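You operate a simulated robot arm through the tools that you are given. There is no shell and no other tool.

You run a simulated two-armed robot. Do the job below in one go: nothing can be reset, and whatever is moved stays where it is left.

JOB
Release the stop, reset, inch the lift to the top, then mode off.
Fine: inch it in hand mode.

It is judged by the outcome, as a careful person would: the job done as asked, and still so three seconds after it is handed in. It fails if anything else is knocked over, pushed out of place, dropped, spilled or broken.

ROBOT AND FRAMES
Two 7-joint arms with fingered hands on one trunk that stands fixed in place. Base frame: the origin is at the foot of the trunk, x ahead of it, y to its left, z up. Lengths are in cm, angles in rad, forces in N, time in s.
The left shoulder is at [6, 16.6, 97.6], the right one opposite. With the tool pointing down near the work surface each hand reaches from about 22 to 84 cm from the base axis, measured 20 degrees to its own side. Payload 5 kg a hand.
The tool frame of a hand sits at the grasp point between the pads (the TCP): z along the fingers, y along the line on which they close. The tips reach 3.2 cm beyond it. Largest opening 16 cm; the body of the gripper starts 8.9 cm behind the TCP. The gripper is a hand of 3 fingers: y runs from the thumb to the fingers, the wrist lies at [0, 0, -26.7] in the tool frame, and closing takes about 1.5 s.
Orientation is that of the tool frame in the base frame, as a unit quaternion [x, y, z, w]. With the fingers straight down and closing along the base's y, the tool's x points along the base's -x, its y along +y and its z along -z.

CONTROLS
- The arms move only by the tool send_rows. It takes "left_targets", "right_targets" or both (then of equal length, played together; a hand with none holds still); each is a list of rows, each a list of 6 numbers: the shift along the tool's x, y, z in m, then the turn, a rotation vector about the tool's x, y, z in rad. In form: [[dx, dy, dz, rx, ry, rz], ...]. A call has 1 to 20 rows; each row shifts and turns the commanded pose from where the row before left it, along the tool's axes as they then stand. "left_fingers" and "right_fingers" are, for a hand that has rows, the finger opening in m, from 0 to 0.16, set as the call begins (left out, the last holds). Rows are played at 5 a second. More than 5 cm and 0.15 rad between two rows, or a gripper value outside its range, and nothing of the call is played. Where a pose cannot be reached the arm comes as near as it can. A force on the tool above 50 N (or 10 N above the force at the start of the call, whichever is more), or a blocked arm, ends the call early, and 0.2 s more pass. Each finger travels about 4.5 cm/s and halts on what it meets, pressing with about 27 N; the grip force reading is that of the motor and also rises with nothing between the fingers. The clock runs only during rows and for 0.2 s after the last one: add rows that do not move to give the fingers time. It gives the time, the measured TCP pose, the force on the tool (base axes), the opening and the grip force at its end, in the units of the frame above (readings bear some noise), with the torque about the TCP (base axes, N m) and any sound that the robot's microphone picked up, and new pictures: "show" is both (left out), scene, wrist or none (wrist: the cameras of the hands that moved).
- Cameras (640 x 400 px; columns grow to the right, rows downward): "scene" is now at [5.71, -1.19, 162.93]; the picture's right is [-0.14, -0.99, -0.00], its down [-0.60, 0.09, -0.79] and it looks along [0.78, -0.11, -0.61] (base axes); focal length 320 px, centre (320, 200). "left" rides on the left gripper at [-6.5, -0.4, -11.6] in its tool frame; the picture's right is [0.06, -1.00, 0.00], its down [0.87, 0.05, -0.49] and it looks along [0.49, 0.03, 0.87] (tool axes); focal length 261 px, centre (320, 200). "right" rides on the right gripper at [6.5, -0.4, -11.6] in its tool frame; the picture's right is [0.06, 1.00, 0.00], its down [-0.87, 0.05, -0.49] and it looks along [-0.49, 0.03, 0.87] (tool axes); focal length 261 px, centre (320, 200). There is no depth. A picture from a camera that has moved, and an enlarged one, comes with that camera's place and axes in the base frame and with its lens.
- lift_body(by): slides the trunk up (or, below 0, down) by that many cm; the arms and the scene camera ride with it, the base frame stays. It gives what a move gives, with no picture.
- finger_targets(finger1, finger2, thumb_bend, hand): sets how far each is bent, from 0 (flat) to 1 (curled in); at 0.3 the hand is open as for a grip, at 0.7 the pads meet at the TCP. One left out holds its place. A second passes; each finger stops where it meets its share of the squeeze, and holds until it gets a number again. A gripper value or a shape takes the hand back. It gives what a move gives, with no picture; readings hold the bend of each and the force on the fingers (four entries, about 0 where the hand has none), thumb and palm.
- set_grasp(shape, hand): the hand has 3 fingers and takes this shape, open, in about a second: jaw (thumb against the fingers, like two jaws); tri (thumb and two fingers); tip (a fingertip pinch); poke (one finger out to press); point (the index stretched); flat (the hand flat); cup (the hand cupped); fist (a fist). The gripper value then closes the fingers along that shape, each until it touches; the sizes above hold for jaw. It gives what a move gives, with no picture.
- pan_tilt(pan, tilt): turns the head with the scene camera to pan (to the left, within 1.501 rad either way) and tilt (down, from -0.506 to 1.204), counted from straight ahead of the robot. It gives what a move gives, and a new picture of the scene camera.
- close_up(camera, box): a new picture of the part [left, top, right, bottom] of that camera's present view, enlarged. It takes no simulated time.
- hand_in(): hands the job in; it is judged then, once.

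Nothing tells you positions but the pictures and the camera data. Unless the task says otherwise, let go and move clear before handing in.

The tools are called as a command line: name --argument value ..., lists and objects as JSON in quotes. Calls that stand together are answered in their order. send_rows: Moves the arms, as the interface text tells. Its arguments: {"type":"object","properties":{"left_targets":{"type":"array","items":{"type":"array","items":{"type":"number"}}},"left_fingers":{"type":"number"},"right_targets":{"type":"array","items":{"type":"array","items":{"type":"number"}}},"right_fingers":{"type":"number"},"show":{"type":"string","enum":["both","scene","wrist","none"]}},"required":[]} The other tools are called the same way: lift_body (by) slides the trunk up or down; set_grasp (shape, hand) gives the hand a shape; finger_targets (finger1, finger2, thumb_bend, hand) moves the fingers one by one; pan_tilt (pan, tilt) turns the head that bears the scene camera; close_up (camera, box) takes an enlarged picture of a part of a camera's view; hand_in () hands the job in.

At the start:

```text
t: 0.0
left_eef_pos: [52.32, 10.22, 132.56]
left_tool_rot: [0.0, 1.0, 0.0, -0.001]
left_contact_force: [-0.3, -0.2, 0.2]
left_ft_torque: [0.01, 0.0, 0.02]
left_gripper_width: 16.0
left_grasp_force: 0.1
left_shape: jaw
left_bend: [0.3, 0.3, 0.3]
left_finger forces: [0.0, 0.1, 0.1, 0.1, 0.0, 0.0]
right_eef_pos: [48.26, -40.63, 128.82]
right_tool_rot: [0.0, 1.0, 0.001, 0.0]
right_contact_force: [-0.7, -0.1, -0.8]
right_ft_torque: [-0.02, -0.03, 0.0]
right_gripper_width: 15.99
right_grasp_force: 0.1
right_shape: jaw
right_bend: [0.3, 0.3, 0.3]
right_finger forces: [0.0, 0.1, 0.0, 0.1, 0.1, 0.1]
trunk travel left (down, up): [-52.5, 6.5]
head pan, tilt: [-0.145, 0.658]
```

scene: 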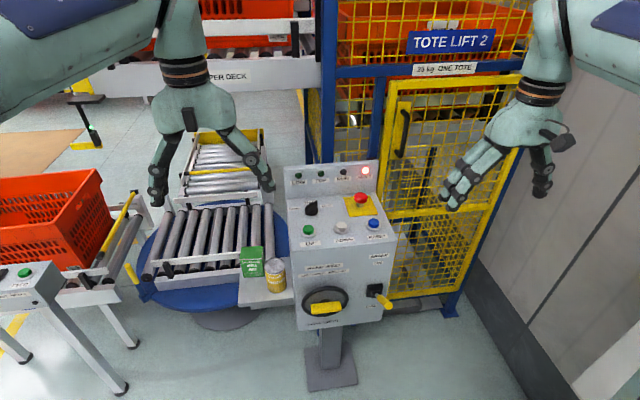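
right: 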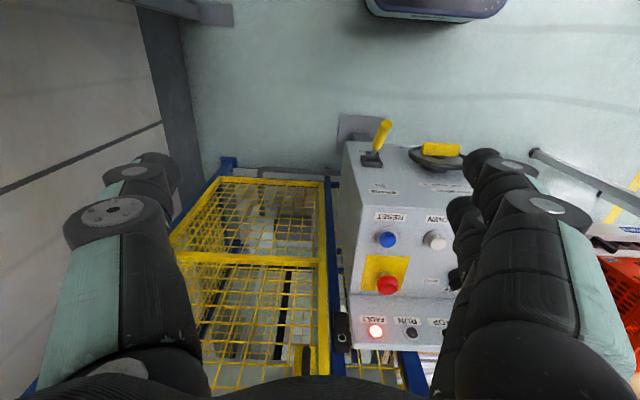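
left: 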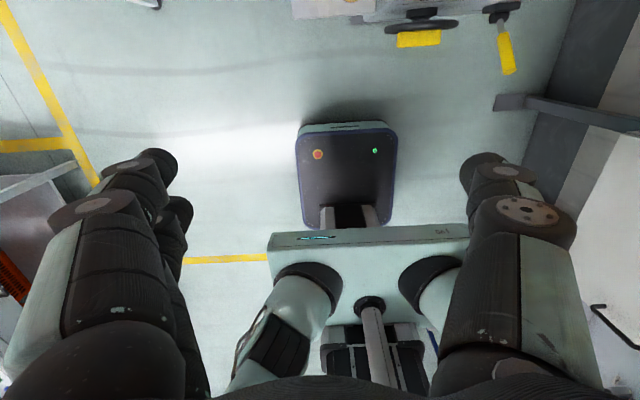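

I see a control console with buttons, an e-stop, a selector, a handwheel-like knob and a lever, beside a tote lift cage. I'll take close-ups to read the labels first.

close_up --camera "scene" --box '[270, 150, 410, 250]'

close_up --camera "scene" --box '[280, 240, 410, 340]'

close_up --camera "scene" --box '[300, 0, 540, 170]'

close_up --camera "scene" --box '[0, 230, 120, 320]'

close_up --camera "scene" --box '[220, 230, 300, 310]'

```text
4.00 times, centred on (340, 200) of scene
camera zoom: at [5.71, -1.19, 162.93], right [-0.14, -0.99, 0.0], down [-0.6, 0.09, -0.79], along [0.78, -0.11, -0.61], focal length 1279 px, centre (240, 200)
```

zoom: 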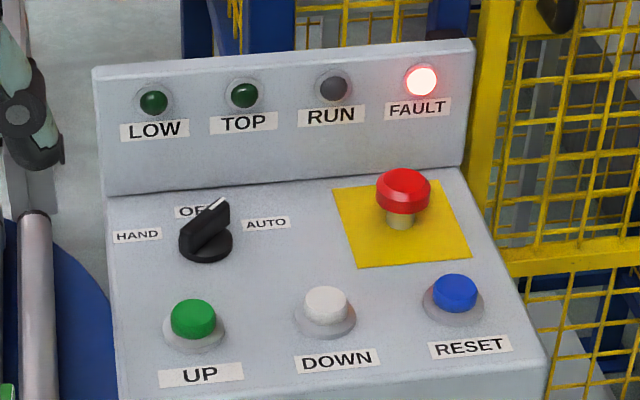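

```text
4.00 times, centred on (345, 290) of scene
camera zoom: at [5.71, -1.19, 162.93], right [-0.14, -0.99, 0.0], down [-0.6, 0.09, -0.79], along [0.78, -0.11, -0.61], focal length 1279 px, centre (220, -160)
```

zoom: 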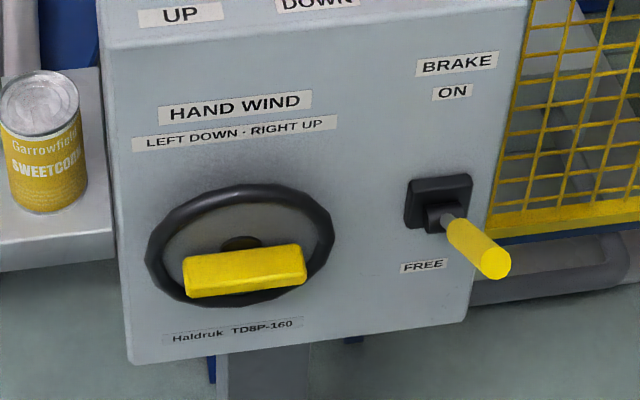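

```text
2.35 times, centred on (420, 85) of scene
camera zoom: at [5.71, -1.19, 162.93], right [-0.14, -0.99, 0.0], down [-0.6, 0.09, -0.79], along [0.78, -0.11, -0.61], focal length 752 px, centre (85, 471)
```

zoom: 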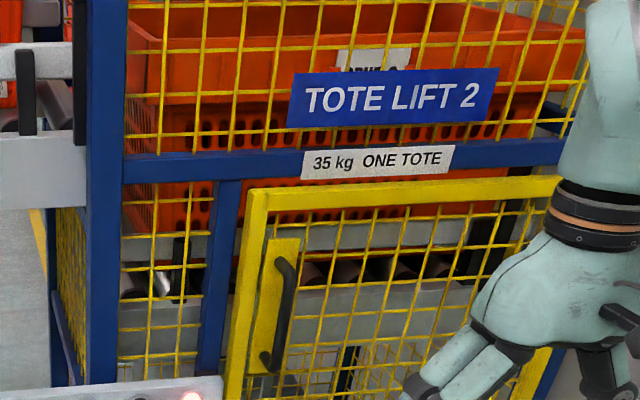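

```text
4.44 times, centred on (60, 275) of scene
camera zoom: at [5.71, -1.19, 162.93], right [-0.14, -0.99, 0.0], down [-0.6, 0.09, -0.79], along [0.78, -0.11, -0.61], focal length 1421 px, centre (1476, -133)
```

zoom: 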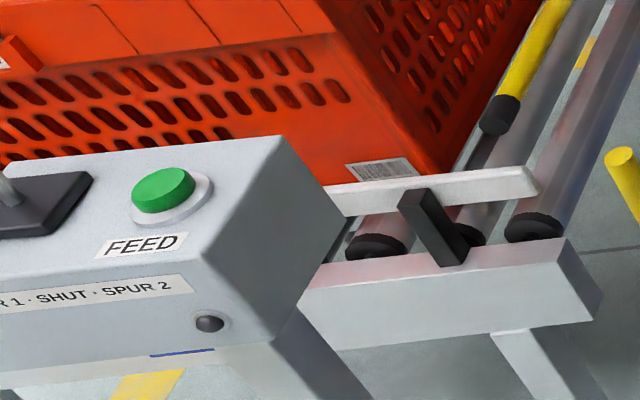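

```text
5.00 times, centred on (260, 270) of scene
camera zoom: at [5.71, -1.19, 162.93], right [-0.14, -0.99, 0.0], down [-0.6, 0.09, -0.79], along [0.78, -0.11, -0.61], focal length 1598 px, centre (620, -150)
```

zoom: 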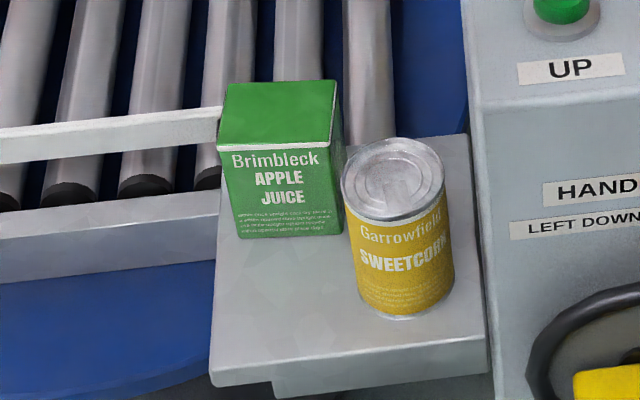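

The console has lamps LOW/TOP/RUN/FAULT (fault lit), a HAND-OFF-AUTO selector (now at OFF), an e-stop, UP/DOWN/RESET buttons, a hand-wind wheel and a brake lever. I'll zoom more closely into the e-stop, selector, brake and gate before moving.

close_up --camera "scene" --box '[340, 180, 390, 211]'

close_up --camera "scene" --box '[294, 190, 334, 215]'

close_up --camera "scene" --box '[350, 260, 410, 320]'

close_up --camera "right" --box '[330, 110, 480, 350]'

close_up --camera "scene" --box '[370, 60, 540, 310]'

```text
12.80 times, centred on (365, 196) of scene
camera zoom: at [5.71, -1.19, 162.93], right [-0.14, -0.99, 0.0], down [-0.6, 0.09, -0.79], along [0.78, -0.11, -0.61], focal length 4092 px, centre (-256, 258)
```

zoom: 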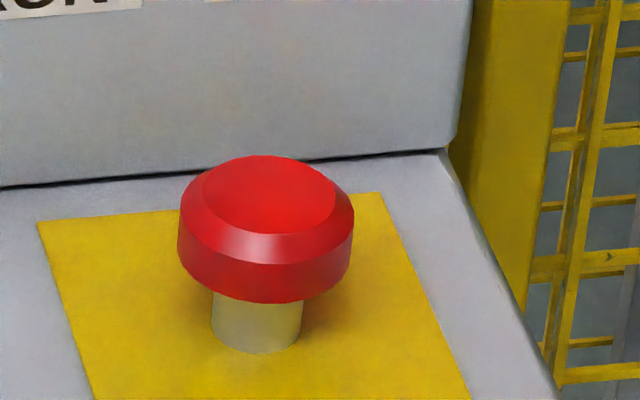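

```text
16.00 times, centred on (314, 202) of scene
camera zoom: at [5.71, -1.19, 162.93], right [-0.14, -0.99, 0.0], down [-0.6, 0.09, -0.79], along [0.78, -0.11, -0.61], focal length 5115 px, centre (416, 160)
```

zoom: 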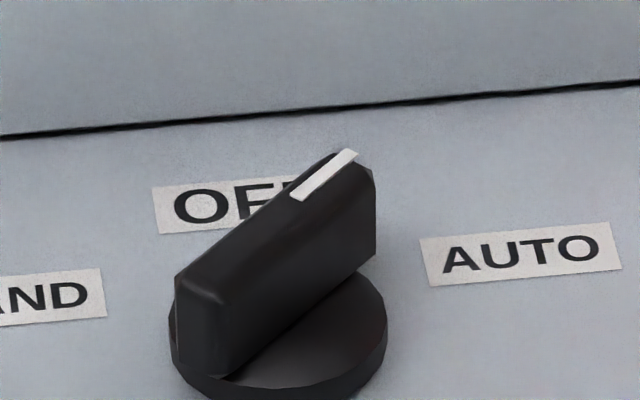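

```text
6.67 times, centred on (380, 290) of scene
camera zoom: at [5.71, -1.19, 162.93], right [-0.14, -0.99, 0.0], down [-0.6, 0.09, -0.79], along [0.78, -0.11, -0.61], focal length 2131 px, centre (-80, -400)
```

zoom: 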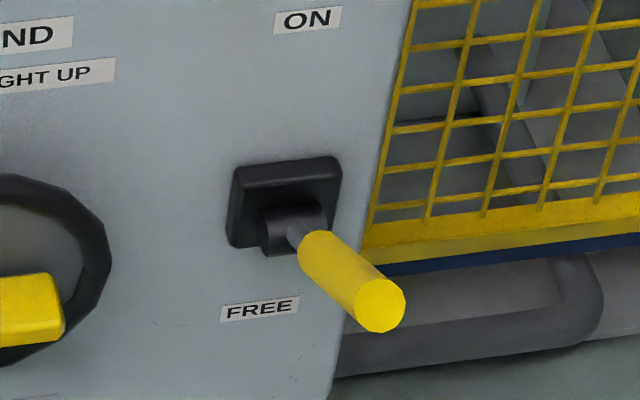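

```text
1.67 times, centred on (405, 230) of right
camera zoom: at [41.85, -41.08, 140.36], right [-0.06, 1.0, 0.0], down [0.87, 0.05, 0.49], along [0.49, 0.03, -0.87], focal length 434 px, centre (178, 150)
```

zoom: 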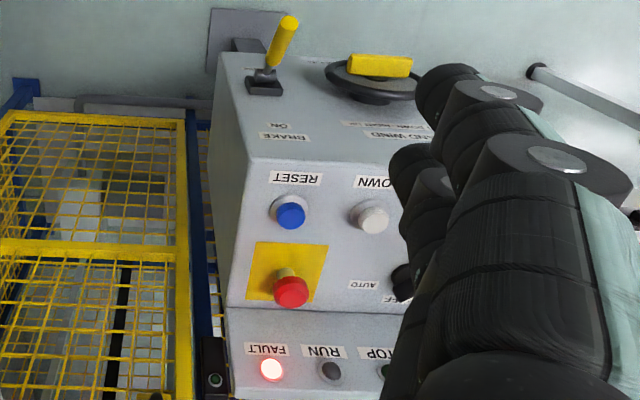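

```text
1.60 times, centred on (455, 185) of scene
camera zoom: at [5.71, -1.19, 162.93], right [-0.14, -0.99, 0.0], down [-0.6, 0.09, -0.79], along [0.78, -0.11, -0.61], focal length 512 px, centre (104, 224)
```

zoom: 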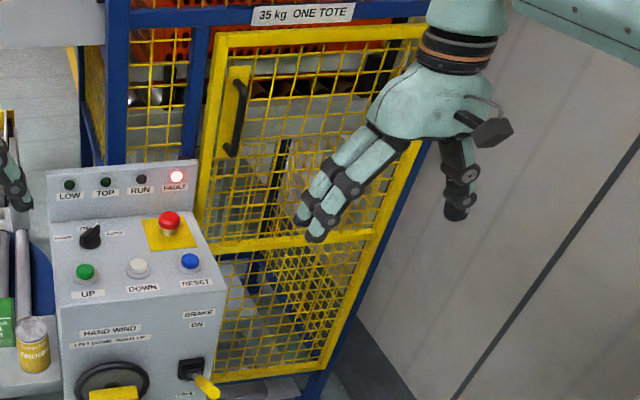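

The brake lever triangulates as pointing up (ON), the gate is closed behind the console (x≈96), and the e-stop top is around [82,-25,103]. The selector pointer looks turned toward AUTO rather than OFF, so I'll bring the right hand's camera closer to check before touching anything.

send_rows --right_targets '[[-0.03, 0.02, 0, 0, 0, 0], [-0.03, 0.02, 0, 0, 0, 0], [-0.03, 0.02, 0, 0, 0, 0], [-0.03, 0.02, 0, 0, 0, 0], [-0.02, 0.01, 0, 0, 0, 0], [-0.02, 0, 0, 0, 0, 0]]' --show "both"

```text
t: 1.4
left_eef_pos: [52.27, 10.25, 132.58]
left_tool_rot: [-0.001, 1.0, 0.0, 0.0]
left_contact_force: [-0.6, -0.5, 0.5]
left_ft_torque: [-0.03, 0.04, 0.0]
left_gripper_width: 15.98
left_grasp_force: 0.0
left_shape: jaw
left_bend: [0.3, 0.3, 0.3]
left_finger forces: [0.1, 0.0, 0.1, 0.0, 0.0, 0.1]
right_eef_pos: [64.3, -31.64, 128.73]
right_tool_rot: [0.001, 1.0, 0.001, 0.0]
right_contact_force: [1.5, -1.0, 0.1]
right_ft_torque: [-0.02, 0.03, -0.03]
right_gripper_width: 15.99
right_grasp_force: 0.0
right_shape: jaw
right_bend: [0.3, 0.3, 0.3]
right_finger forces: [0.1, 0.0, 0.1, 0.1, 0.0, 0.1]
trunk travel left (down, up): [-52.5, 6.5]
head pan, tilt: [-0.145, 0.658]
camera scene: at [5.84, -1.17, 162.92], right [-0.14, -0.99, 0.0], down [-0.61, 0.09, -0.79], along [0.78, -0.11, -0.61], focal length 320 px, centre (320, 200)
camera right: at [57.97, -32.07, 140.27], right [-0.06, 1.0, 0.0], down [0.87, 0.05, 0.49], along [0.49, 0.03, -0.87], focal length 261 px, centre (320, 200)
```

scene: 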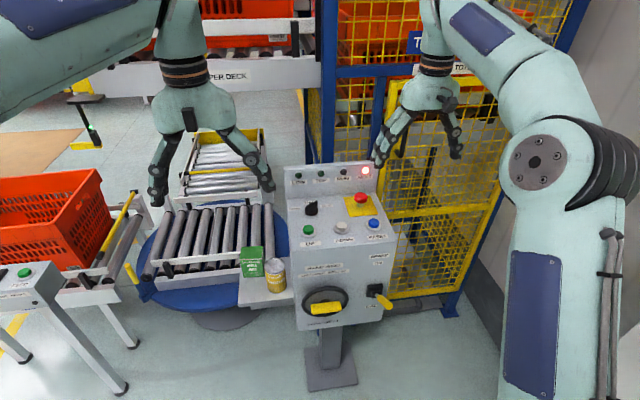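
right: 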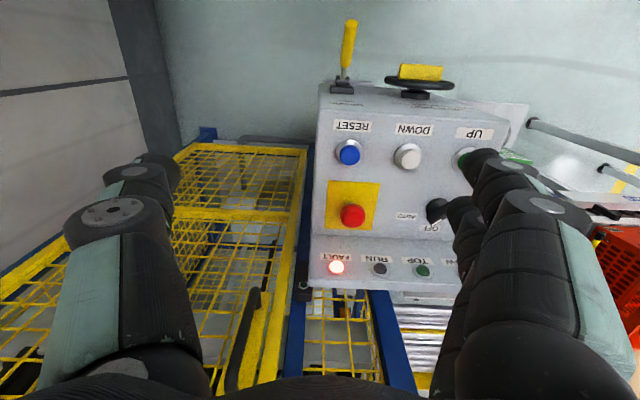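

The right arm tracks well. I'll shift the left hand out to the side for clearance and move the right hand over so its camera looks straight at the selector.

send_rows --left_targets '[[0.02, 0.04, 0, 0, 0, 0], [0.02, 0.04, 0, 0, 0, 0], [0.02, 0.04, 0, 0, 0, 0], [0.02, 0.03, 0, 0, 0, 0], [0, 0, 0, 0, 0, 0]]' --right_targets '[[0.01, 0.04, 0, 0, 0, 0], [0, 0.04, 0, 0, 0, 0], [0, 0.04, 0, 0, 0, 0], [0, 0.04, 0, 0, 0, 0], [0, 0.04, 0, 0, 0, 0]]' --show "both"

```text
t: 2.6
left_eef_pos: [44.26, 25.27, 132.57]
left_tool_rot: [0.0, 1.0, -0.001, -0.001]
left_contact_force: [-0.4, 0.9, -0.2]
left_ft_torque: [-0.06, 0.02, -0.03]
left_gripper_width: 15.97
left_grasp_force: 0.1
left_shape: jaw
left_bend: [0.3, 0.3, 0.3]
left_finger forces: [0.0, 0.1, 0.1, 0.0, 0.0, 0.0]
right_eef_pos: [63.09, -11.58, 128.74]
right_tool_rot: [0.0, 1.0, 0.0, 0.0]
right_contact_force: [0.4, 0.4, -0.2]
right_ft_torque: [0.0, 0.01, -0.02]
right_gripper_width: 15.99
right_grasp_force: 0.1
right_shape: jaw
right_bend: [0.3, 0.3, 0.3]
right_finger forces: [0.1, 0.1, 0.0, 0.1, 0.0, 0.1]
trunk travel left (down, up): [-52.5, 6.5]
head pan, tilt: [-0.145, 0.658]
camera scene: at [5.78, -1.05, 162.92], right [-0.14, -0.99, 0.0], down [-0.61, 0.09, -0.79], along [0.78, -0.11, -0.61], focal length 320 px, centre (320, 200)
camera right: at [56.77, -11.95, 140.36], right [-0.06, 1.0, 0.0], down [0.87, 0.05, 0.49], along [0.49, 0.03, -0.87], focal length 261 px, centre (320, 200)
camera left: at [50.8, 24.83, 144.12], right [-0.06, -1.0, 0.0], down [-0.87, 0.05, 0.49], along [-0.49, 0.03, -0.87], focal length 261 px, centre (320, 200)
```

scene: 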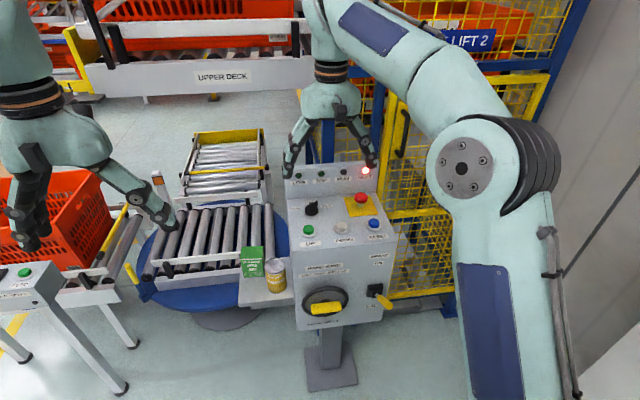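
right: 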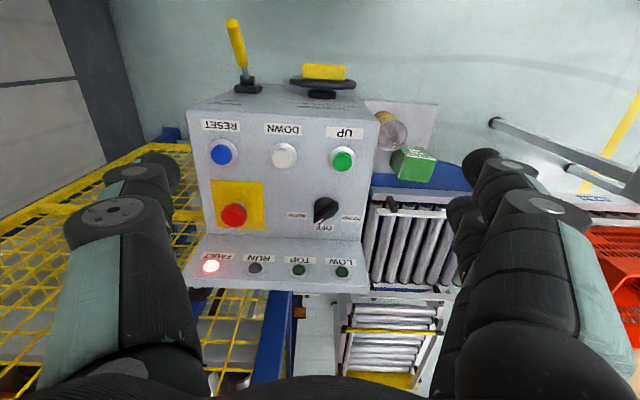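
left: 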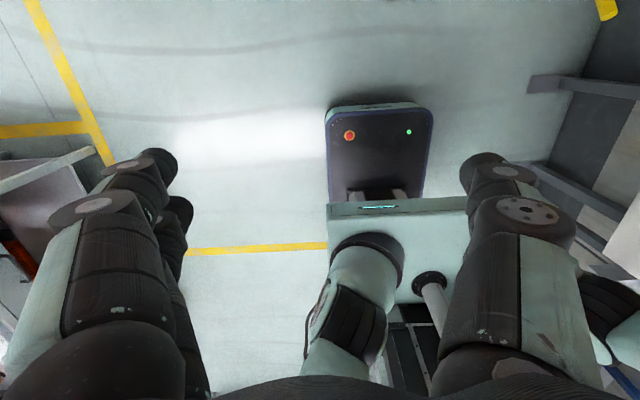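

close_up --camera "right" --box '[270, 180, 380, 249]'

close_up --camera "right" --box '[180, 100, 390, 290]'

close_up --camera "right" --box '[190, 170, 270, 220]'

```text
5.80 times, centred on (325, 214) of right
camera zoom: at [56.77, -11.95, 140.36], right [-0.06, 1.0, 0.0], down [0.87, 0.05, 0.49], along [0.49, 0.03, -0.87], focal length 1511 px, centre (291, 116)
```

zoom: 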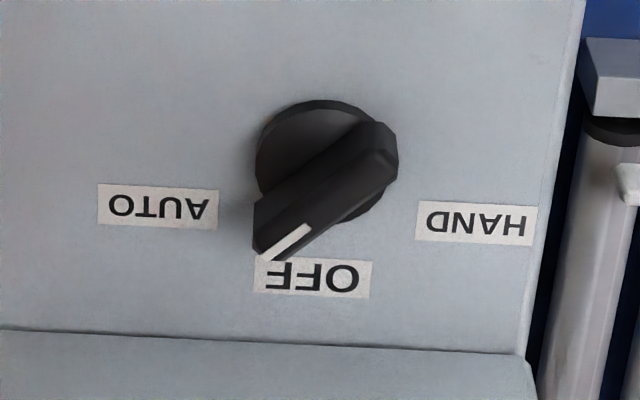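

```text
2.11 times, centred on (285, 195) of right
camera zoom: at [56.77, -11.95, 140.36], right [-0.06, 1.0, 0.0], down [0.87, 0.05, 0.49], along [0.49, 0.03, -0.87], focal length 549 px, centre (394, 210)
```

zoom: 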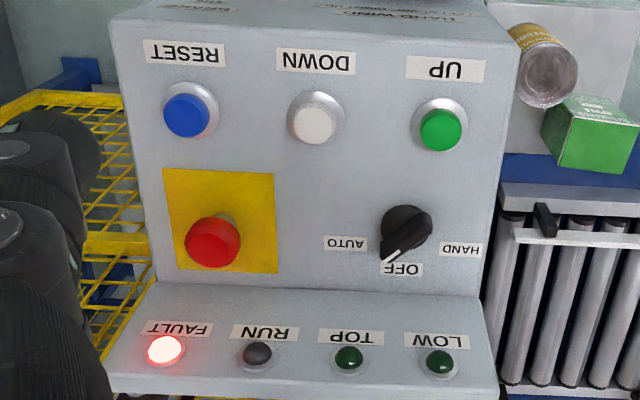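

```text
8.00 times, centred on (230, 195) of right
camera zoom: at [56.77, -11.95, 140.36], right [-0.06, 1.0, 0.0], down [0.87, 0.05, 0.49], along [0.49, 0.03, -0.87], focal length 2085 px, centre (1040, 240)
```

zoom: 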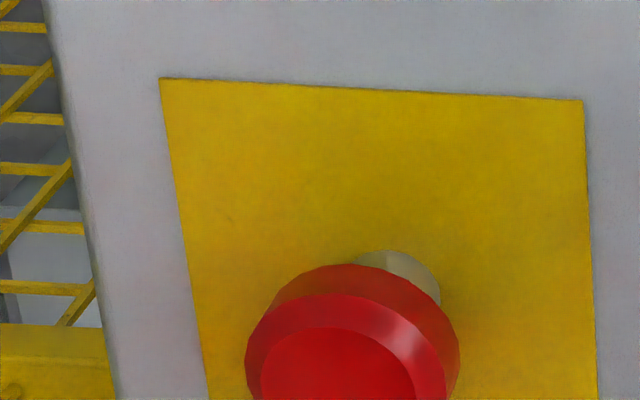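

The wrist view confirms the selector's white mark points at about 45° to the AUTO side, so resetting now could start an automatic cycle. I'll turn it to HAND before resetting. Next I move above the selector (≈[81.3,-9.5]) with a narrowed grip turned 45° to straddle its bar.

send_rows --right_targets '[[-0.036, 0.004, 0.027, 0, 0, 0], [-0.036, 0.004, 0.027, 0, 0, 0], [-0.036, 0.004, 0.027, 0, 0, 0], [-0.036, 0.004, 0.027, 0, 0, 0], [-0.036, 0.004, 0.027, 0, 0, 0], [0, 0, 0, 0, 0, 0.15], [0, 0, 0, 0, 0, 0.15], [0, 0, 0, 0, 0, 0.15], [0, 0, 0, 0, 0, 0.15], [0, 0, 0, 0, 0, 0.15], [0, 0, 0, 0, 0, 0.035]]' --right_fingers 0.06 --show "both"

```text
t: 5.0
left_eef_pos: [44.23, 25.22, 132.57]
left_tool_rot: [0.0, 1.0, 0.0, 0.0]
left_contact_force: [0.6, -0.5, 0.0]
left_ft_torque: [-0.03, 0.02, 0.01]
left_gripper_width: 15.99
left_grasp_force: 0.0
left_shape: jaw
left_bend: [0.3, 0.3, 0.3]
left_finger forces: [0.0, 0.0, 0.0, 0.0, 0.0, 0.0]
right_eef_pos: [75.42, -9.23, 114.63]
right_tool_rot: [0.384, 0.924, -0.001, 0.0]
right_contact_force: [0.2, 0.2, 0.4]
right_ft_torque: [0.0, 0.02, -0.03]
right_gripper_width: 6.08
right_grasp_force: 0.0
right_shape: jaw
right_bend: [0.73, 0.73, 0.7]
right_finger forces: [0.0, 0.1, 0.0, 0.0, 0.0, 0.0]
right hand out of reach, approached as far as the arm can: row 3, 4, 5
trunk travel left (down, up): [-52.5, 6.5]
head pan, tilt: [-0.145, 0.658]
camera scene: at [5.74, -1.16, 162.93], right [-0.14, -0.99, 0.0], down [-0.61, 0.09, -0.79], along [0.78, -0.11, -0.61], focal length 320 px, centre (320, 200)
camera right: at [70.68, -4.96, 126.26], right [0.66, 0.75, 0.0], down [0.65, -0.58, 0.49], along [0.37, -0.33, -0.87], focal length 261 px, centre (320, 200)
```

scene: 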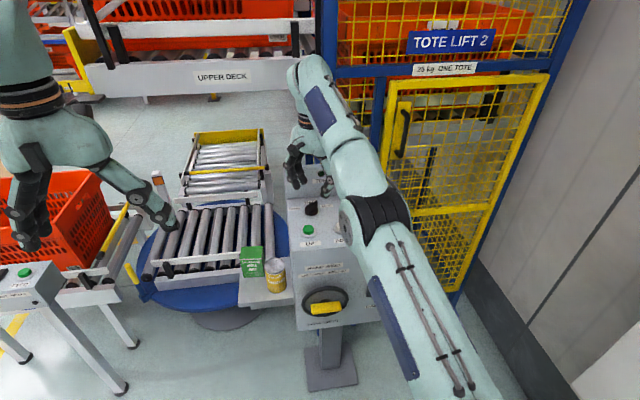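
right: 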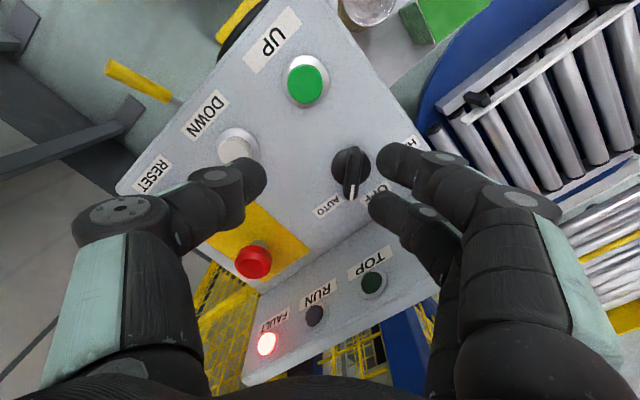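

The selector lies just past the arm's reach at this height (it stopped at x≈75.4). Raising the trunk its remaining 6.5 cm gives better geometry, so I'll do that first.

lift_body --by 6.4

```text
t: 6.0
left_eef_pos: [44.21, 25.18, 139.2]
left_tool_rot: [0.0, 1.0, 0.0, 0.0]
left_contact_force: [0.5, -0.2, 0.3]
left_ft_torque: [0.04, -0.02, 0.04]
left_gripper_width: 16.0
left_grasp_force: 0.1
left_shape: jaw
left_bend: [0.3, 0.3, 0.3]
left_finger forces: [0.0, 0.0, 0.0, 0.1, 0.0, 0.1]
right_eef_pos: [75.51, -9.39, 120.93]
right_tool_rot: [0.383, 0.924, 0.0, 0.0]
right_contact_force: [0.5, 0.7, -0.5]
right_ft_torque: [0.03, 0.01, 0.01]
right_gripper_width: 6.05
right_grasp_force: 0.1
right_shape: jaw
right_bend: [0.73, 0.73, 0.7]
right_finger forces: [0.0, 0.0, 0.0, 0.0, 0.1, 0.0]
trunk travel left (down, up): [-58.9, 0.1]
head pan, tilt: [-0.145, 0.658]
```

Now I lower the hand beside the selector and then move forward over it, checking reach.

send_rows --right_targets '[[0, 0, 0.04, 0, 0, 0], [0, 0, 0.04, 0, 0, 0], [0, 0, 0.04, 0, 0, 0], [0, 0, 0.02, 0, 0, 0], [0, 0, 0, 0, 0, 0]]' --show "both"

```text
t: 7.2
left_eef_pos: [44.12, 25.24, 139.1]
left_tool_rot: [0.0, 1.0, 0.0, 0.0]
left_contact_force: [-0.2, -0.1, 0.0]
left_ft_torque: [0.0, 0.02, -0.01]
left_gripper_width: 15.96
left_grasp_force: 0.0
left_shape: jaw
left_bend: [0.3, 0.3, 0.3]
left_finger forces: [0.0, 0.0, 0.0, 0.0, 0.0, 0.0]
right_eef_pos: [75.44, -9.26, 107.05]
right_tool_rot: [0.383, 0.924, 0.002, 0.001]
right_contact_force: [-0.2, 0.1, -0.8]
right_ft_torque: [0.01, 0.01, 0.0]
right_gripper_width: 6.01
right_grasp_force: 0.1
right_shape: jaw
right_bend: [0.73, 0.73, 0.7]
right_finger forces: [0.0, 0.0, 0.1, 0.1, 0.0, 0.1]
trunk travel left (down, up): [-58.9, 0.1]
head pan, tilt: [-0.145, 0.658]
camera scene: at [5.69, -1.17, 169.33], right [-0.14, -0.99, 0.0], down [-0.6, 0.09, -0.79], along [0.78, -0.11, -0.61], focal length 320 px, centre (320, 200)
camera right: at [70.66, -4.96, 118.67], right [0.66, 0.75, 0.0], down [0.65, -0.58, 0.49], along [0.37, -0.32, -0.87], focal length 261 px, centre (320, 200)
```

scene: 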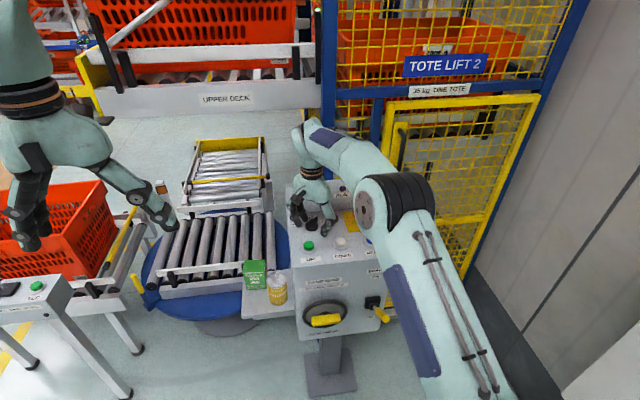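
right: 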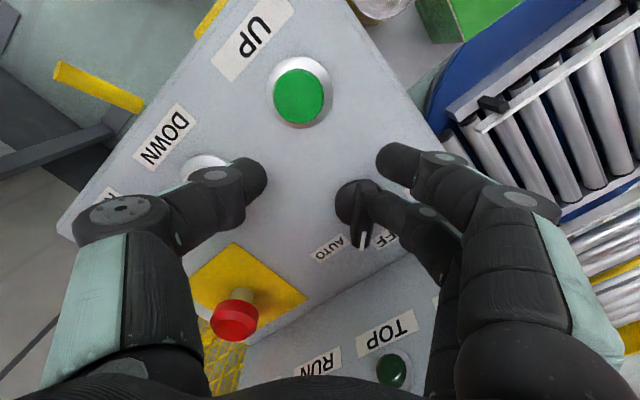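

close_up --camera "right" --box '[230, 130, 470, 280]'

```text
2.67 times, centred on (350, 205) of right
camera zoom: at [70.66, -4.96, 118.67], right [0.66, 0.75, 0.0], down [0.65, -0.58, 0.49], along [0.37, -0.32, -0.87], focal length 695 px, centre (240, 187)
```

zoom: 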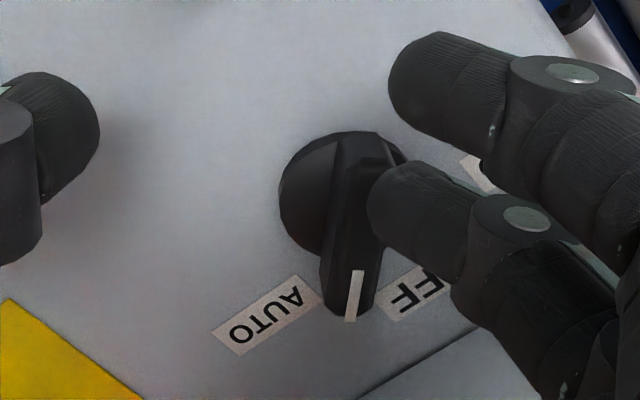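

The bar is aligned with the hand's x axis. I'll slide sideways then forward so the jaws straddle the selector, staying above it.

send_rows --right_targets '[[0, 0.019, 0, 0, 0, 0], [0, 0.019, 0, 0, 0, 0], [-0.02, 0, 0, 0, 0, 0], [-0.02, 0, 0, 0, 0, 0], [0, 0, 0, 0, 0, 0]]' --show "wrist"

close_up --camera "right" --box '[240, 130, 400, 230]'

close_up --camera "scene" --box '[270, 150, 400, 240]'

```text
t: 8.4
left_eef_pos: [44.32, 25.16, 139.04]
left_tool_rot: [0.0, 1.0, 0.0, 0.0]
left_contact_force: [0.0, 0.7, 0.5]
left_ft_torque: [0.01, 0.02, -0.03]
left_gripper_width: 15.99
left_grasp_force: 0.0
left_shape: jaw
left_bend: [0.3, 0.3, 0.3]
left_finger forces: [0.0, 0.1, 0.1, 0.0, 0.1, 0.0]
right_eef_pos: [79.4, -8.14, 106.95]
right_tool_rot: [0.382, 0.924, 0.0, 0.0]
right_contact_force: [0.4, -0.2, 0.3]
right_ft_torque: [0.03, 0.04, 0.0]
right_gripper_width: 6.02
right_grasp_force: 0.0
right_shape: jaw
right_bend: [0.73, 0.73, 0.7]
right_finger forces: [0.1, 0.0, 0.0, 0.0, 0.0, 0.0]
right hand out of reach, approached as far as the arm can: row 4
trunk travel left (down, up): [-58.9, 0.1]
head pan, tilt: [-0.145, 0.658]
camera right: at [74.57, -3.87, 118.53], right [0.66, 0.75, 0.0], down [0.65, -0.58, 0.49], along [0.37, -0.32, -0.87], focal length 261 px, centre (320, 200)
```

right: 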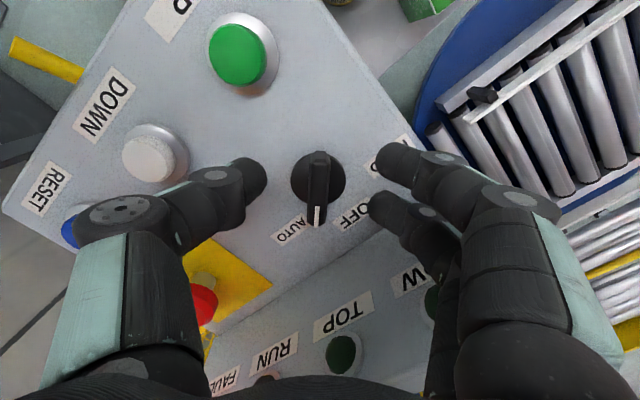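

```text
4.00 times, centred on (320, 180) of right
camera zoom: at [74.57, -3.87, 118.53], right [0.66, 0.75, 0.0], down [0.65, -0.58, 0.49], along [0.37, -0.32, -0.87], focal length 1043 px, centre (320, 280)
```

zoom: 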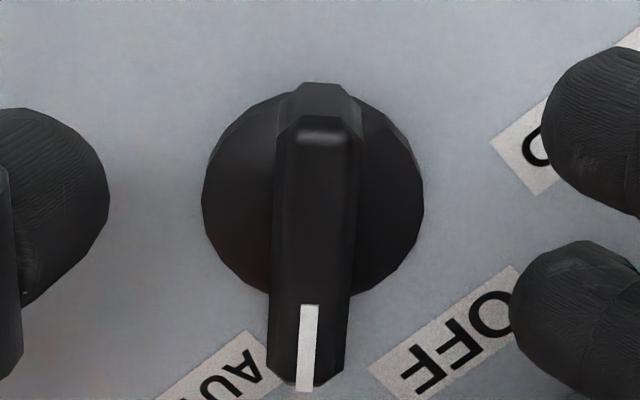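

```text
4.44 times, centred on (335, 195) of scene
camera zoom: at [5.8, -1.19, 169.32], right [-0.14, -0.99, 0.0], down [-0.61, 0.09, -0.79], along [0.78, -0.11, -0.61], focal length 1421 px, centre (253, 222)
```

zoom: 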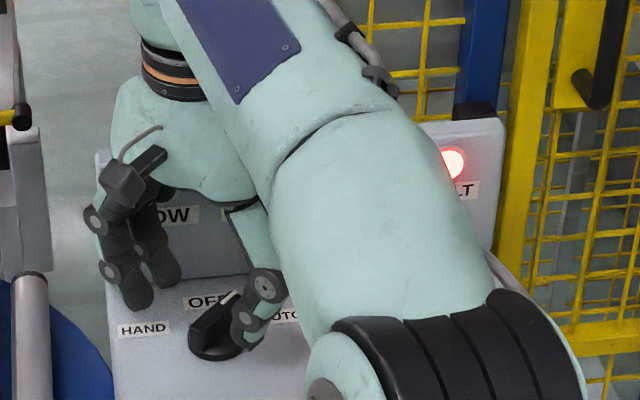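

At this height the vertical hand is at its reach limit, so I'll tilt the hand about its own y axis (wrist back towards me along the bar), which keeps the pads parallel to the bar while shortening the reach.

send_rows --right_targets '[[0, 0, 0, 0, -0.117, 0], [0, 0, 0, 0, -0.117, 0], [0, 0, 0, 0, -0.116, 0], [0, 0, 0, 0, 0, 0]]' --show "wrist"

close_up --camera "right" --box '[240, 130, 400, 230]'

close_up --camera "scene" --box '[270, 150, 400, 240]'

```text
t: 9.2
left_eef_pos: [43.69, 25.12, 139.25]
left_tool_rot: [0.001, 1.0, 0.0, 0.003]
left_contact_force: [0.6, 0.0, 0.1]
left_ft_torque: [-0.01, -0.02, 0.03]
left_gripper_width: 15.99
left_grasp_force: 0.0
left_shape: jaw
left_bend: [0.3, 0.3, 0.3]
left_finger forces: [0.0, 0.1, 0.0, 0.0, 0.1, 0.0]
right_eef_pos: [82.47, -6.73, 107.48]
right_tool_rot: [0.38, 0.912, -0.062, 0.14]
right_contact_force: [-53.5, -8.7, 4.6]
right_ft_torque: [0.48, -2.26, 1.45]
right_gripper_width: 5.06
right_grasp_force: 0.1
right_shape: jaw
right_bend: [0.73, 0.73, 0.7]
right_finger forces: [0.1, 53.6, 0.0, 0.0, 0.1, 0.1]
right hand out of reach, approached as far as the arm can: row 1, 2, 3
trunk travel left (down, up): [-58.9, 0.1]
head pan, tilt: [-0.145, 0.658]
stopped in row 4 (right hand): the force on the tool passed its limit at 64 N (the readings are from after the stop); the commanded pose is now the measured one
camera right: at [75.44, -0.11, 116.73], right [0.67, 0.75, -0.02], down [0.52, -0.44, 0.73], along [0.53, -0.5, -0.68], focal length 261 px, centre (320, 200)
```

right: 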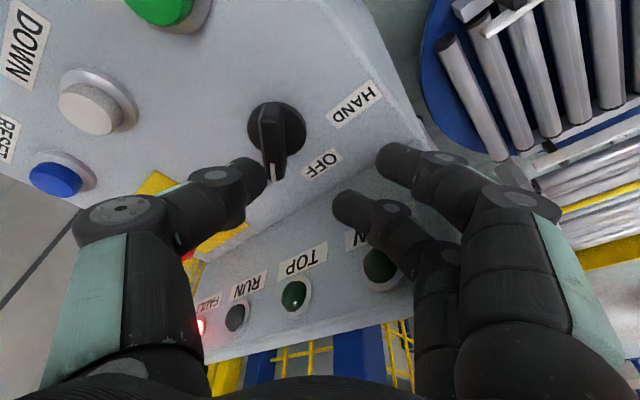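

```text
4.00 times, centred on (320, 180) of right
camera zoom: at [75.44, -0.11, 116.73], right [0.67, 0.75, -0.02], down [0.52, -0.44, 0.73], along [0.53, -0.5, -0.68], focal length 1043 px, centre (320, 280)
```

zoom: 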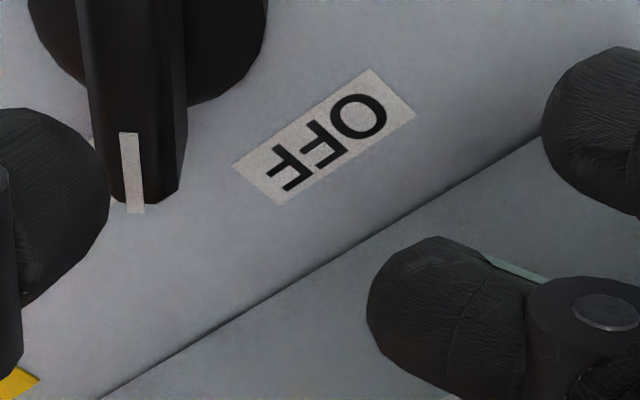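

```text
4.44 times, centred on (335, 195) of scene
camera zoom: at [4.92, -1.28, 169.37], right [-0.15, -0.99, 0.0], down [-0.6, 0.09, -0.79], along [0.79, -0.12, -0.61], focal length 1421 px, centre (253, 222)
```

zoom: 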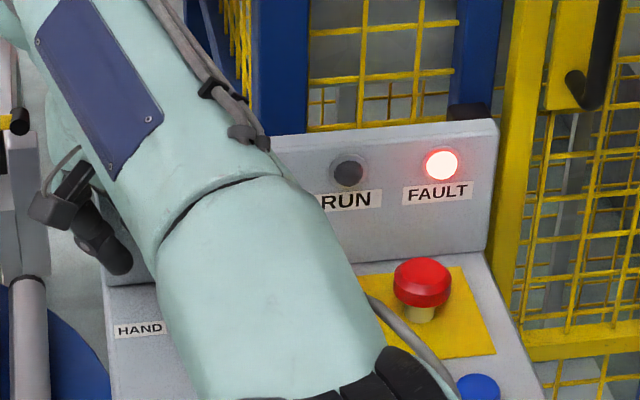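

The tilt pushed the arm into an awkward solution and a fingertip pressed against the lamp riser, and the call stopped safely. I'll back off up and towards me to look at the state and choose a better posture.

send_rows --right_targets '[[0.0104, -0.0143, -0.0137, 0, 0, 0], [0.0104, -0.0143, -0.0137, 0, 0, 0], [0.011, -0.0215, -0.0348, 0, 0, 0], [0.011, -0.0215, -0.0348, 0, 0, 0], [0.011, -0.0215, -0.0348, 0, 0, 0], [0, 0, 0, 0, 0, 0]]' --show "both"

```text
t: 10.6
left_eef_pos: [44.35, 25.18, 139.03]
left_tool_rot: [0.0, 1.0, 0.0, 0.0]
left_contact_force: [-0.3, 0.1, -0.5]
left_ft_torque: [0.07, 0.03, -0.01]
left_gripper_width: 16.01
left_grasp_force: 0.1
left_shape: jaw
left_bend: [0.3, 0.3, 0.3]
left_finger forces: [0.1, 0.0, 0.1, 0.0, 0.0, 0.1]
right_eef_pos: [78.35, -4.06, 120.58]
right_tool_rot: [0.378, 0.912, -0.064, 0.143]
right_contact_force: [0.0, -0.1, 0.6]
right_ft_torque: [-0.02, 0.01, 0.0]
right_gripper_width: 6.0
right_grasp_force: 0.1
right_shape: jaw
right_bend: [0.73, 0.73, 0.7]
right_finger forces: [0.0, 0.0, 0.0, 0.1, 0.0, 0.0]
right hand out of reach, approached as far as the arm can: row 1, 2, 3, 4, 5
trunk travel left (down, up): [-58.9, 0.1]
head pan, tilt: [-0.145, 0.658]
camera scene: at [5.79, -1.18, 169.32], right [-0.14, -0.99, 0.0], down [-0.61, 0.09, -0.79], along [0.78, -0.11, -0.61], focal length 320 px, centre (320, 200)
camera right: at [71.38, 2.6, 129.74], right [0.67, 0.75, -0.03], down [0.52, -0.44, 0.73], along [0.54, -0.5, -0.68], focal length 261 px, centre (320, 200)
```

scene: 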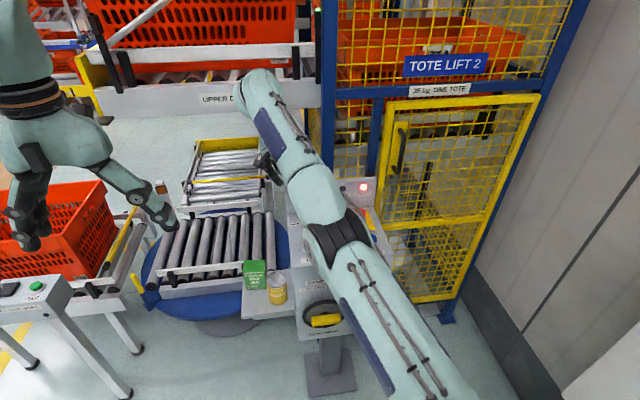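
right: 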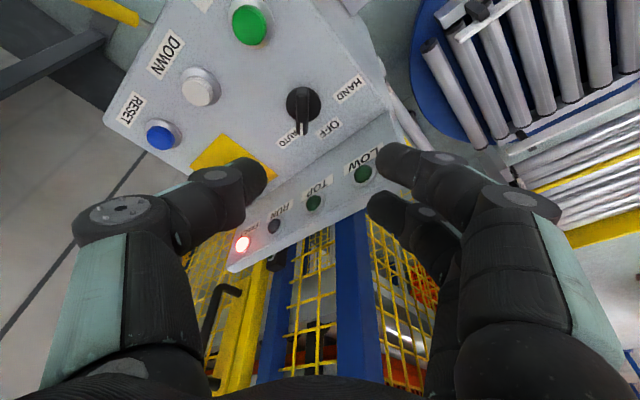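

The tilted pose left the arm stretched at its limit, so I'll undo the tilt, then bring the hand back to a comfortable position.

send_rows --right_targets '[[0, 0, 0, 0, 0.1, 0], [0, 0, 0, 0, 0.1, 0], [0, 0, 0, 0, 0.1, 0], [0.02, -0.02, 0, 0, 0, 0], [0.02, -0.02, 0, 0, 0, 0], [0.02, -0.02, 0, 0, 0, 0], [0.02, -0.02, 0, 0, 0, 0]]' --show "scene"

```text
t: 12.2
left_eef_pos: [44.17, 25.19, 139.11]
left_tool_rot: [0.0, 1.0, 0.0, 0.0]
left_contact_force: [-0.5, -0.5, -0.2]
left_ft_torque: [-0.01, -0.07, 0.05]
left_gripper_width: 16.01
left_grasp_force: 0.0
left_shape: jaw
left_bend: [0.3, 0.3, 0.3]
left_finger forces: [0.0, 0.1, 0.0, 0.1, 0.0, 0.0]
right_eef_pos: [71.49, 3.21, 122.44]
right_tool_rot: [0.382, 0.923, -0.016, 0.028]
right_contact_force: [0.4, 0.2, 0.4]
right_ft_torque: [-0.03, -0.02, -0.01]
right_gripper_width: 6.0
right_grasp_force: 0.1
right_shape: jaw
right_bend: [0.73, 0.73, 0.7]
right_finger forces: [0.0, 0.1, 0.1, 0.0, 0.0, 0.0]
right hand out of reach, approached as far as the arm can: row 1, 2, 3, 4, 5, 6, 7
trunk travel left (down, up): [-58.9, 0.1]
head pan, tilt: [-0.145, 0.658]
camera scene: at [5.65, -1.11, 169.33], right [-0.14, -0.99, 0.0], down [-0.6, 0.09, -0.79], along [0.78, -0.11, -0.61], focal length 320 px, centre (320, 200)
```

scene: 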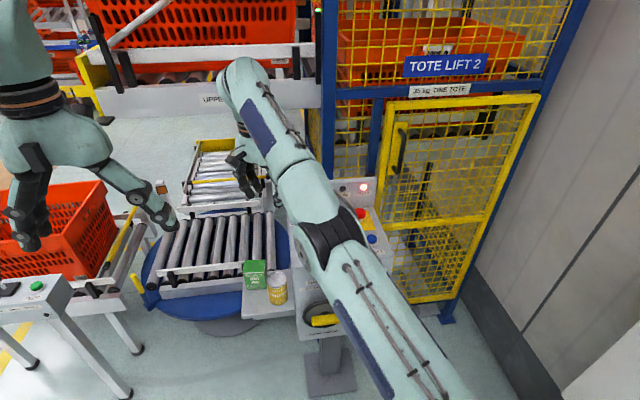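

The elbow is stuck almost straight. I'll command motion straight towards the shoulder (back, slightly right and down) to bend it out of that pose.

send_rows --right_targets '[[0.0177, -0.0318, 0.025, 0, 0, 0], [0.0177, -0.0318, 0.025, 0, 0, 0], [0.0177, -0.0318, 0.02, 0, 0, 0], [0.0177, -0.0318, 0.0, 0, 0, 0], [0.0177, -0.0318, 0.0, 0, 0, 0], [0, 0, 0, 0, 0, 0]]' --show "scene"

```text
t: 13.6
left_eef_pos: [44.21, 25.27, 139.13]
left_tool_rot: [0.0, 1.0, -0.001, 0.0]
left_contact_force: [0.3, -0.1, 0.4]
left_ft_torque: [0.02, -0.01, -0.02]
left_gripper_width: 15.97
left_grasp_force: 0.0
left_shape: jaw
left_bend: [0.3, 0.3, 0.3]
left_finger forces: [0.1, 0.1, 0.0, 0.0, 0.0, 0.0]
right_eef_pos: [71.55, 4.87, 120.8]
right_tool_rot: [0.383, 0.923, -0.016, 0.027]
right_contact_force: [0.6, 0.1, 0.6]
right_ft_torque: [0.0, 0.0, -0.01]
right_gripper_width: 6.01
right_grasp_force: 0.0
right_shape: jaw
right_bend: [0.73, 0.73, 0.7]
right_finger forces: [0.1, 0.1, 0.0, 0.0, 0.0, 0.1]
right hand out of reach, approached as far as the arm can: row 1, 2, 3, 4, 5
trunk travel left (down, up): [-58.9, 0.1]
head pan, tilt: [-0.145, 0.658]
camera scene: at [5.72, -1.16, 169.32], right [-0.14, -0.99, 0.0], down [-0.6, 0.09, -0.79], along [0.78, -0.11, -0.61], focal length 320 px, centre (320, 200)
```

scene: 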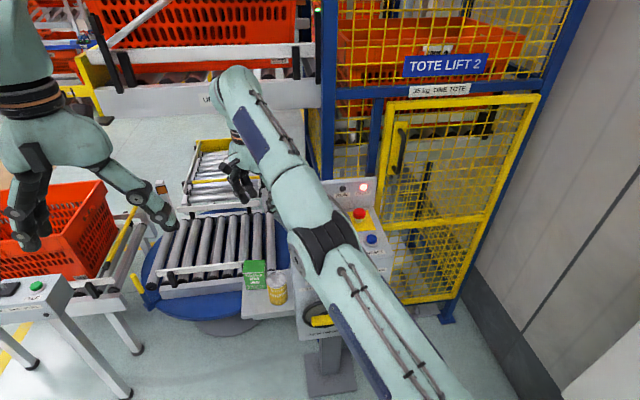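

send_rows --right_targets '[[0.0175, -0.0366, 0.0257, 0, 0, 0], [0.0175, -0.0366, 0.0257, 0, 0, 0], [0.0175, -0.0366, 0.0257, 0, 0, 0], [0.0175, -0.0366, 0.0257, 0, 0, 0], [0.0175, -0.0366, 0.0257, 0, 0, 0]]' --show "scene"

```text
t: 14.8
left_eef_pos: [44.3, 25.24, 139.07]
left_tool_rot: [0.0, 1.0, 0.0, 0.0]
left_contact_force: [0.1, -0.5, -0.3]
left_ft_torque: [-0.01, 0.01, -0.01]
left_gripper_width: 16.0
left_grasp_force: 0.1
left_shape: jaw
left_bend: [0.3, 0.3, 0.3]
left_finger forces: [0.0, 0.0, 0.0, 0.1, 0.1, 0.0]
right_eef_pos: [73.05, 6.49, 114.74]
right_tool_rot: [0.383, 0.923, -0.016, 0.027]
right_contact_force: [0.5, 0.8, 0.3]
right_ft_torque: [0.0, 0.01, 0.02]
right_gripper_width: 5.99
right_grasp_force: 0.2
right_shape: jaw
right_bend: [0.73, 0.73, 0.7]
right_finger forces: [0.1, 0.0, 0.0, 0.1, 0.1, 0.1]
right hand out of reach, approached as far as the arm can: row 1, 2, 3, 4, 5
trunk travel left (down, up): [-58.9, 0.1]
head pan, tilt: [-0.145, 0.658]
camera scene: at [5.76, -1.13, 169.33], right [-0.14, -0.99, 0.0], down [-0.61, 0.09, -0.79], along [0.78, -0.11, -0.61], focal length 320 px, centre (320, 200)
```

scene: 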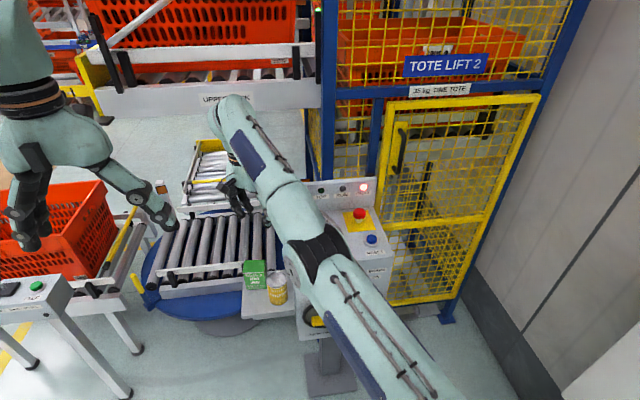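

The radial distance is shrinking slowly, but the hand's 45° yaw may be pinning a wrist joint. I'll turn the hand back to its original yaw, which worked before.

send_rows --right_targets '[[0, 0, -0.005, 0, 0, -0.13], [0, 0, -0.005, 0, 0, -0.13], [0, 0, -0.005, 0, 0, -0.13], [0, 0, -0.005, 0, 0, -0.13], [0, 0, -0.005, 0, 0, -0.13], [0, 0, 0, 0, 0.03, -0.13]]' --show "scene"

```text
t: 16.2
left_eef_pos: [44.17, 25.27, 139.08]
left_tool_rot: [0.001, 1.0, 0.0, 0.001]
left_contact_force: [0.6, 0.6, -0.4]
left_ft_torque: [-0.04, 0.01, 0.0]
left_gripper_width: 15.98
left_grasp_force: 0.1
left_shape: jaw
left_bend: [0.3, 0.3, 0.3]
left_finger forces: [0.0, 0.1, 0.0, 0.1, 0.0, 0.1]
right_eef_pos: [71.19, 8.38, 116.69]
right_tool_rot: [0.002, 1.0, -0.023, 0.006]
right_contact_force: [0.5, 0.0, 0.0]
right_ft_torque: [-0.05, 0.02, -0.01]
right_gripper_width: 6.02
right_grasp_force: 0.1
right_shape: jaw
right_bend: [0.73, 0.73, 0.7]
right_finger forces: [0.0, 0.0, 0.0, 0.0, 0.1, 0.0]
right hand out of reach, approached as far as the arm can: row 5, 6
trunk travel left (down, up): [-58.9, 0.1]
head pan, tilt: [-0.145, 0.658]
camera scene: at [5.75, -1.07, 169.32], right [-0.14, -0.99, 0.0], down [-0.61, 0.09, -0.79], along [0.78, -0.11, -0.61], focal length 320 px, centre (320, 200)
```

scene: 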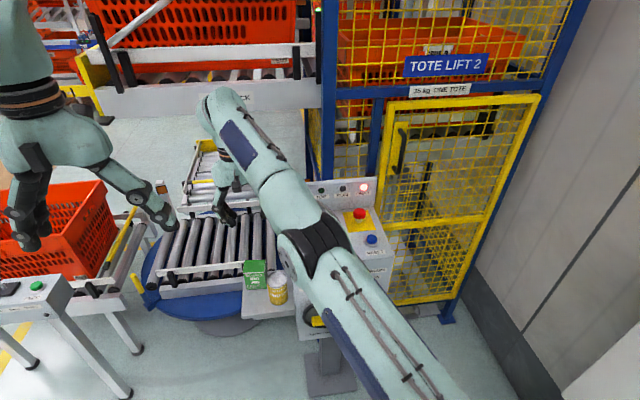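

Yaw is back to the original. Now I'll draw the hand back and to the right.

send_rows --right_targets '[[0.03, -0.01, 0, 0, 0, 0], [0.03, -0.01, 0, 0, 0, 0], [0.03, -0.01, 0, 0, 0, 0], [0.03, -0.01, 0, 0, 0, 0]]' --show "scene"

```text
t: 17.2
left_eef_pos: [44.2, 25.1, 139.05]
left_tool_rot: [0.0, 1.0, 0.0, 0.0]
left_contact_force: [0.6, -0.9, -0.8]
left_ft_torque: [0.03, 0.0, 0.01]
left_gripper_width: 15.97
left_grasp_force: 0.1
left_shape: jaw
left_bend: [0.3, 0.3, 0.3]
left_finger forces: [0.0, 0.0, 0.0, 0.0, 0.0, 0.0]
right_eef_pos: [69.41, 8.7, 119.21]
right_tool_rot: [0.004, 1.0, -0.025, 0.005]
right_contact_force: [-0.1, -0.2, -0.1]
right_ft_torque: [0.02, -0.04, -0.03]
right_gripper_width: 6.01
right_grasp_force: 0.1
right_shape: jaw
right_bend: [0.73, 0.73, 0.7]
right_finger forces: [0.0, 0.0, 0.1, 0.0, 0.1, 0.1]
right hand out of reach, approached as far as the arm can: row 1, 2, 3, 4
trunk travel left (down, up): [-58.9, 0.1]
head pan, tilt: [-0.145, 0.658]
camera scene: at [5.7, -1.16, 169.33], right [-0.14, -0.99, 0.0], down [-0.6, 0.09, -0.79], along [0.78, -0.11, -0.61], focal length 320 px, centre (320, 200)
```

scene: 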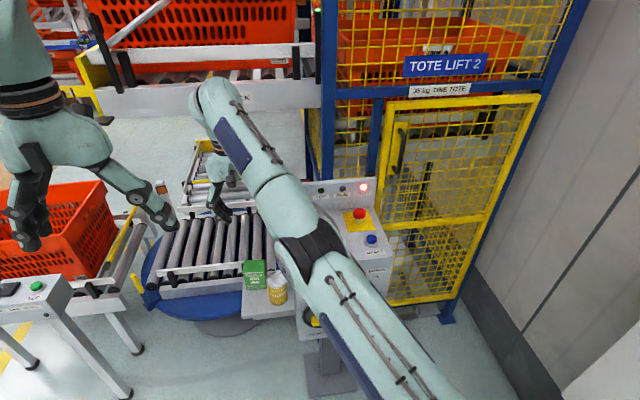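

send_rows --right_targets '[[0, -0.04, -0.01, 0, 0, 0], [0, -0.04, -0.01, 0, 0, 0], [0, -0.04, -0.01, 0, 0, 0], [0, -0.04, -0.01, 0, 0, 0]]' --show "scene"

```text
t: 18.2
left_eef_pos: [44.17, 25.01, 139.09]
left_tool_rot: [0.0, 1.0, 0.0, 0.0]
left_contact_force: [0.5, -1.0, 0.2]
left_ft_torque: [0.04, -0.05, 0.03]
left_gripper_width: 15.98
left_grasp_force: 0.1
left_shape: jaw
left_bend: [0.3, 0.3, 0.3]
left_finger forces: [0.0, 0.1, 0.0, 0.0, 0.0, 0.0]
right_eef_pos: [72.51, -5.83, 125.4]
right_tool_rot: [0.003, 1.0, -0.024, 0.006]
right_contact_force: [0.9, -0.4, -0.2]
right_ft_torque: [0.03, -0.01, -0.03]
right_gripper_width: 5.99
right_grasp_force: 0.0
right_shape: jaw
right_bend: [0.73, 0.73, 0.7]
right_finger forces: [0.1, 0.0, 0.0, 0.1, 0.0, 0.0]
right hand out of reach, approached as far as the arm can: row 1, 2, 3, 4
trunk travel left (down, up): [-58.9, 0.1]
head pan, tilt: [-0.145, 0.658]
camera scene: at [5.71, -1.28, 169.32], right [-0.14, -0.99, 0.0], down [-0.6, 0.09, -0.79], along [0.78, -0.11, -0.61], focal length 320 px, centre (320, 200)
```

scene: 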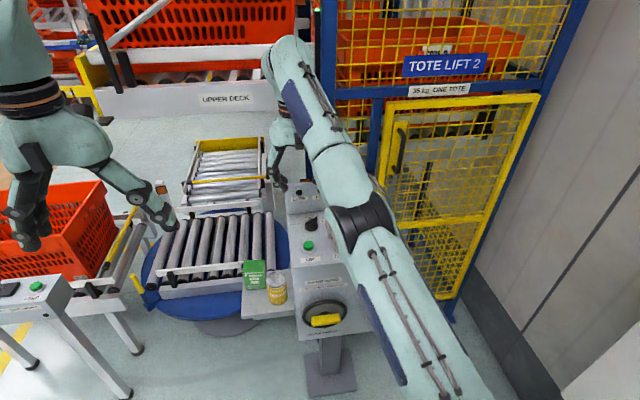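

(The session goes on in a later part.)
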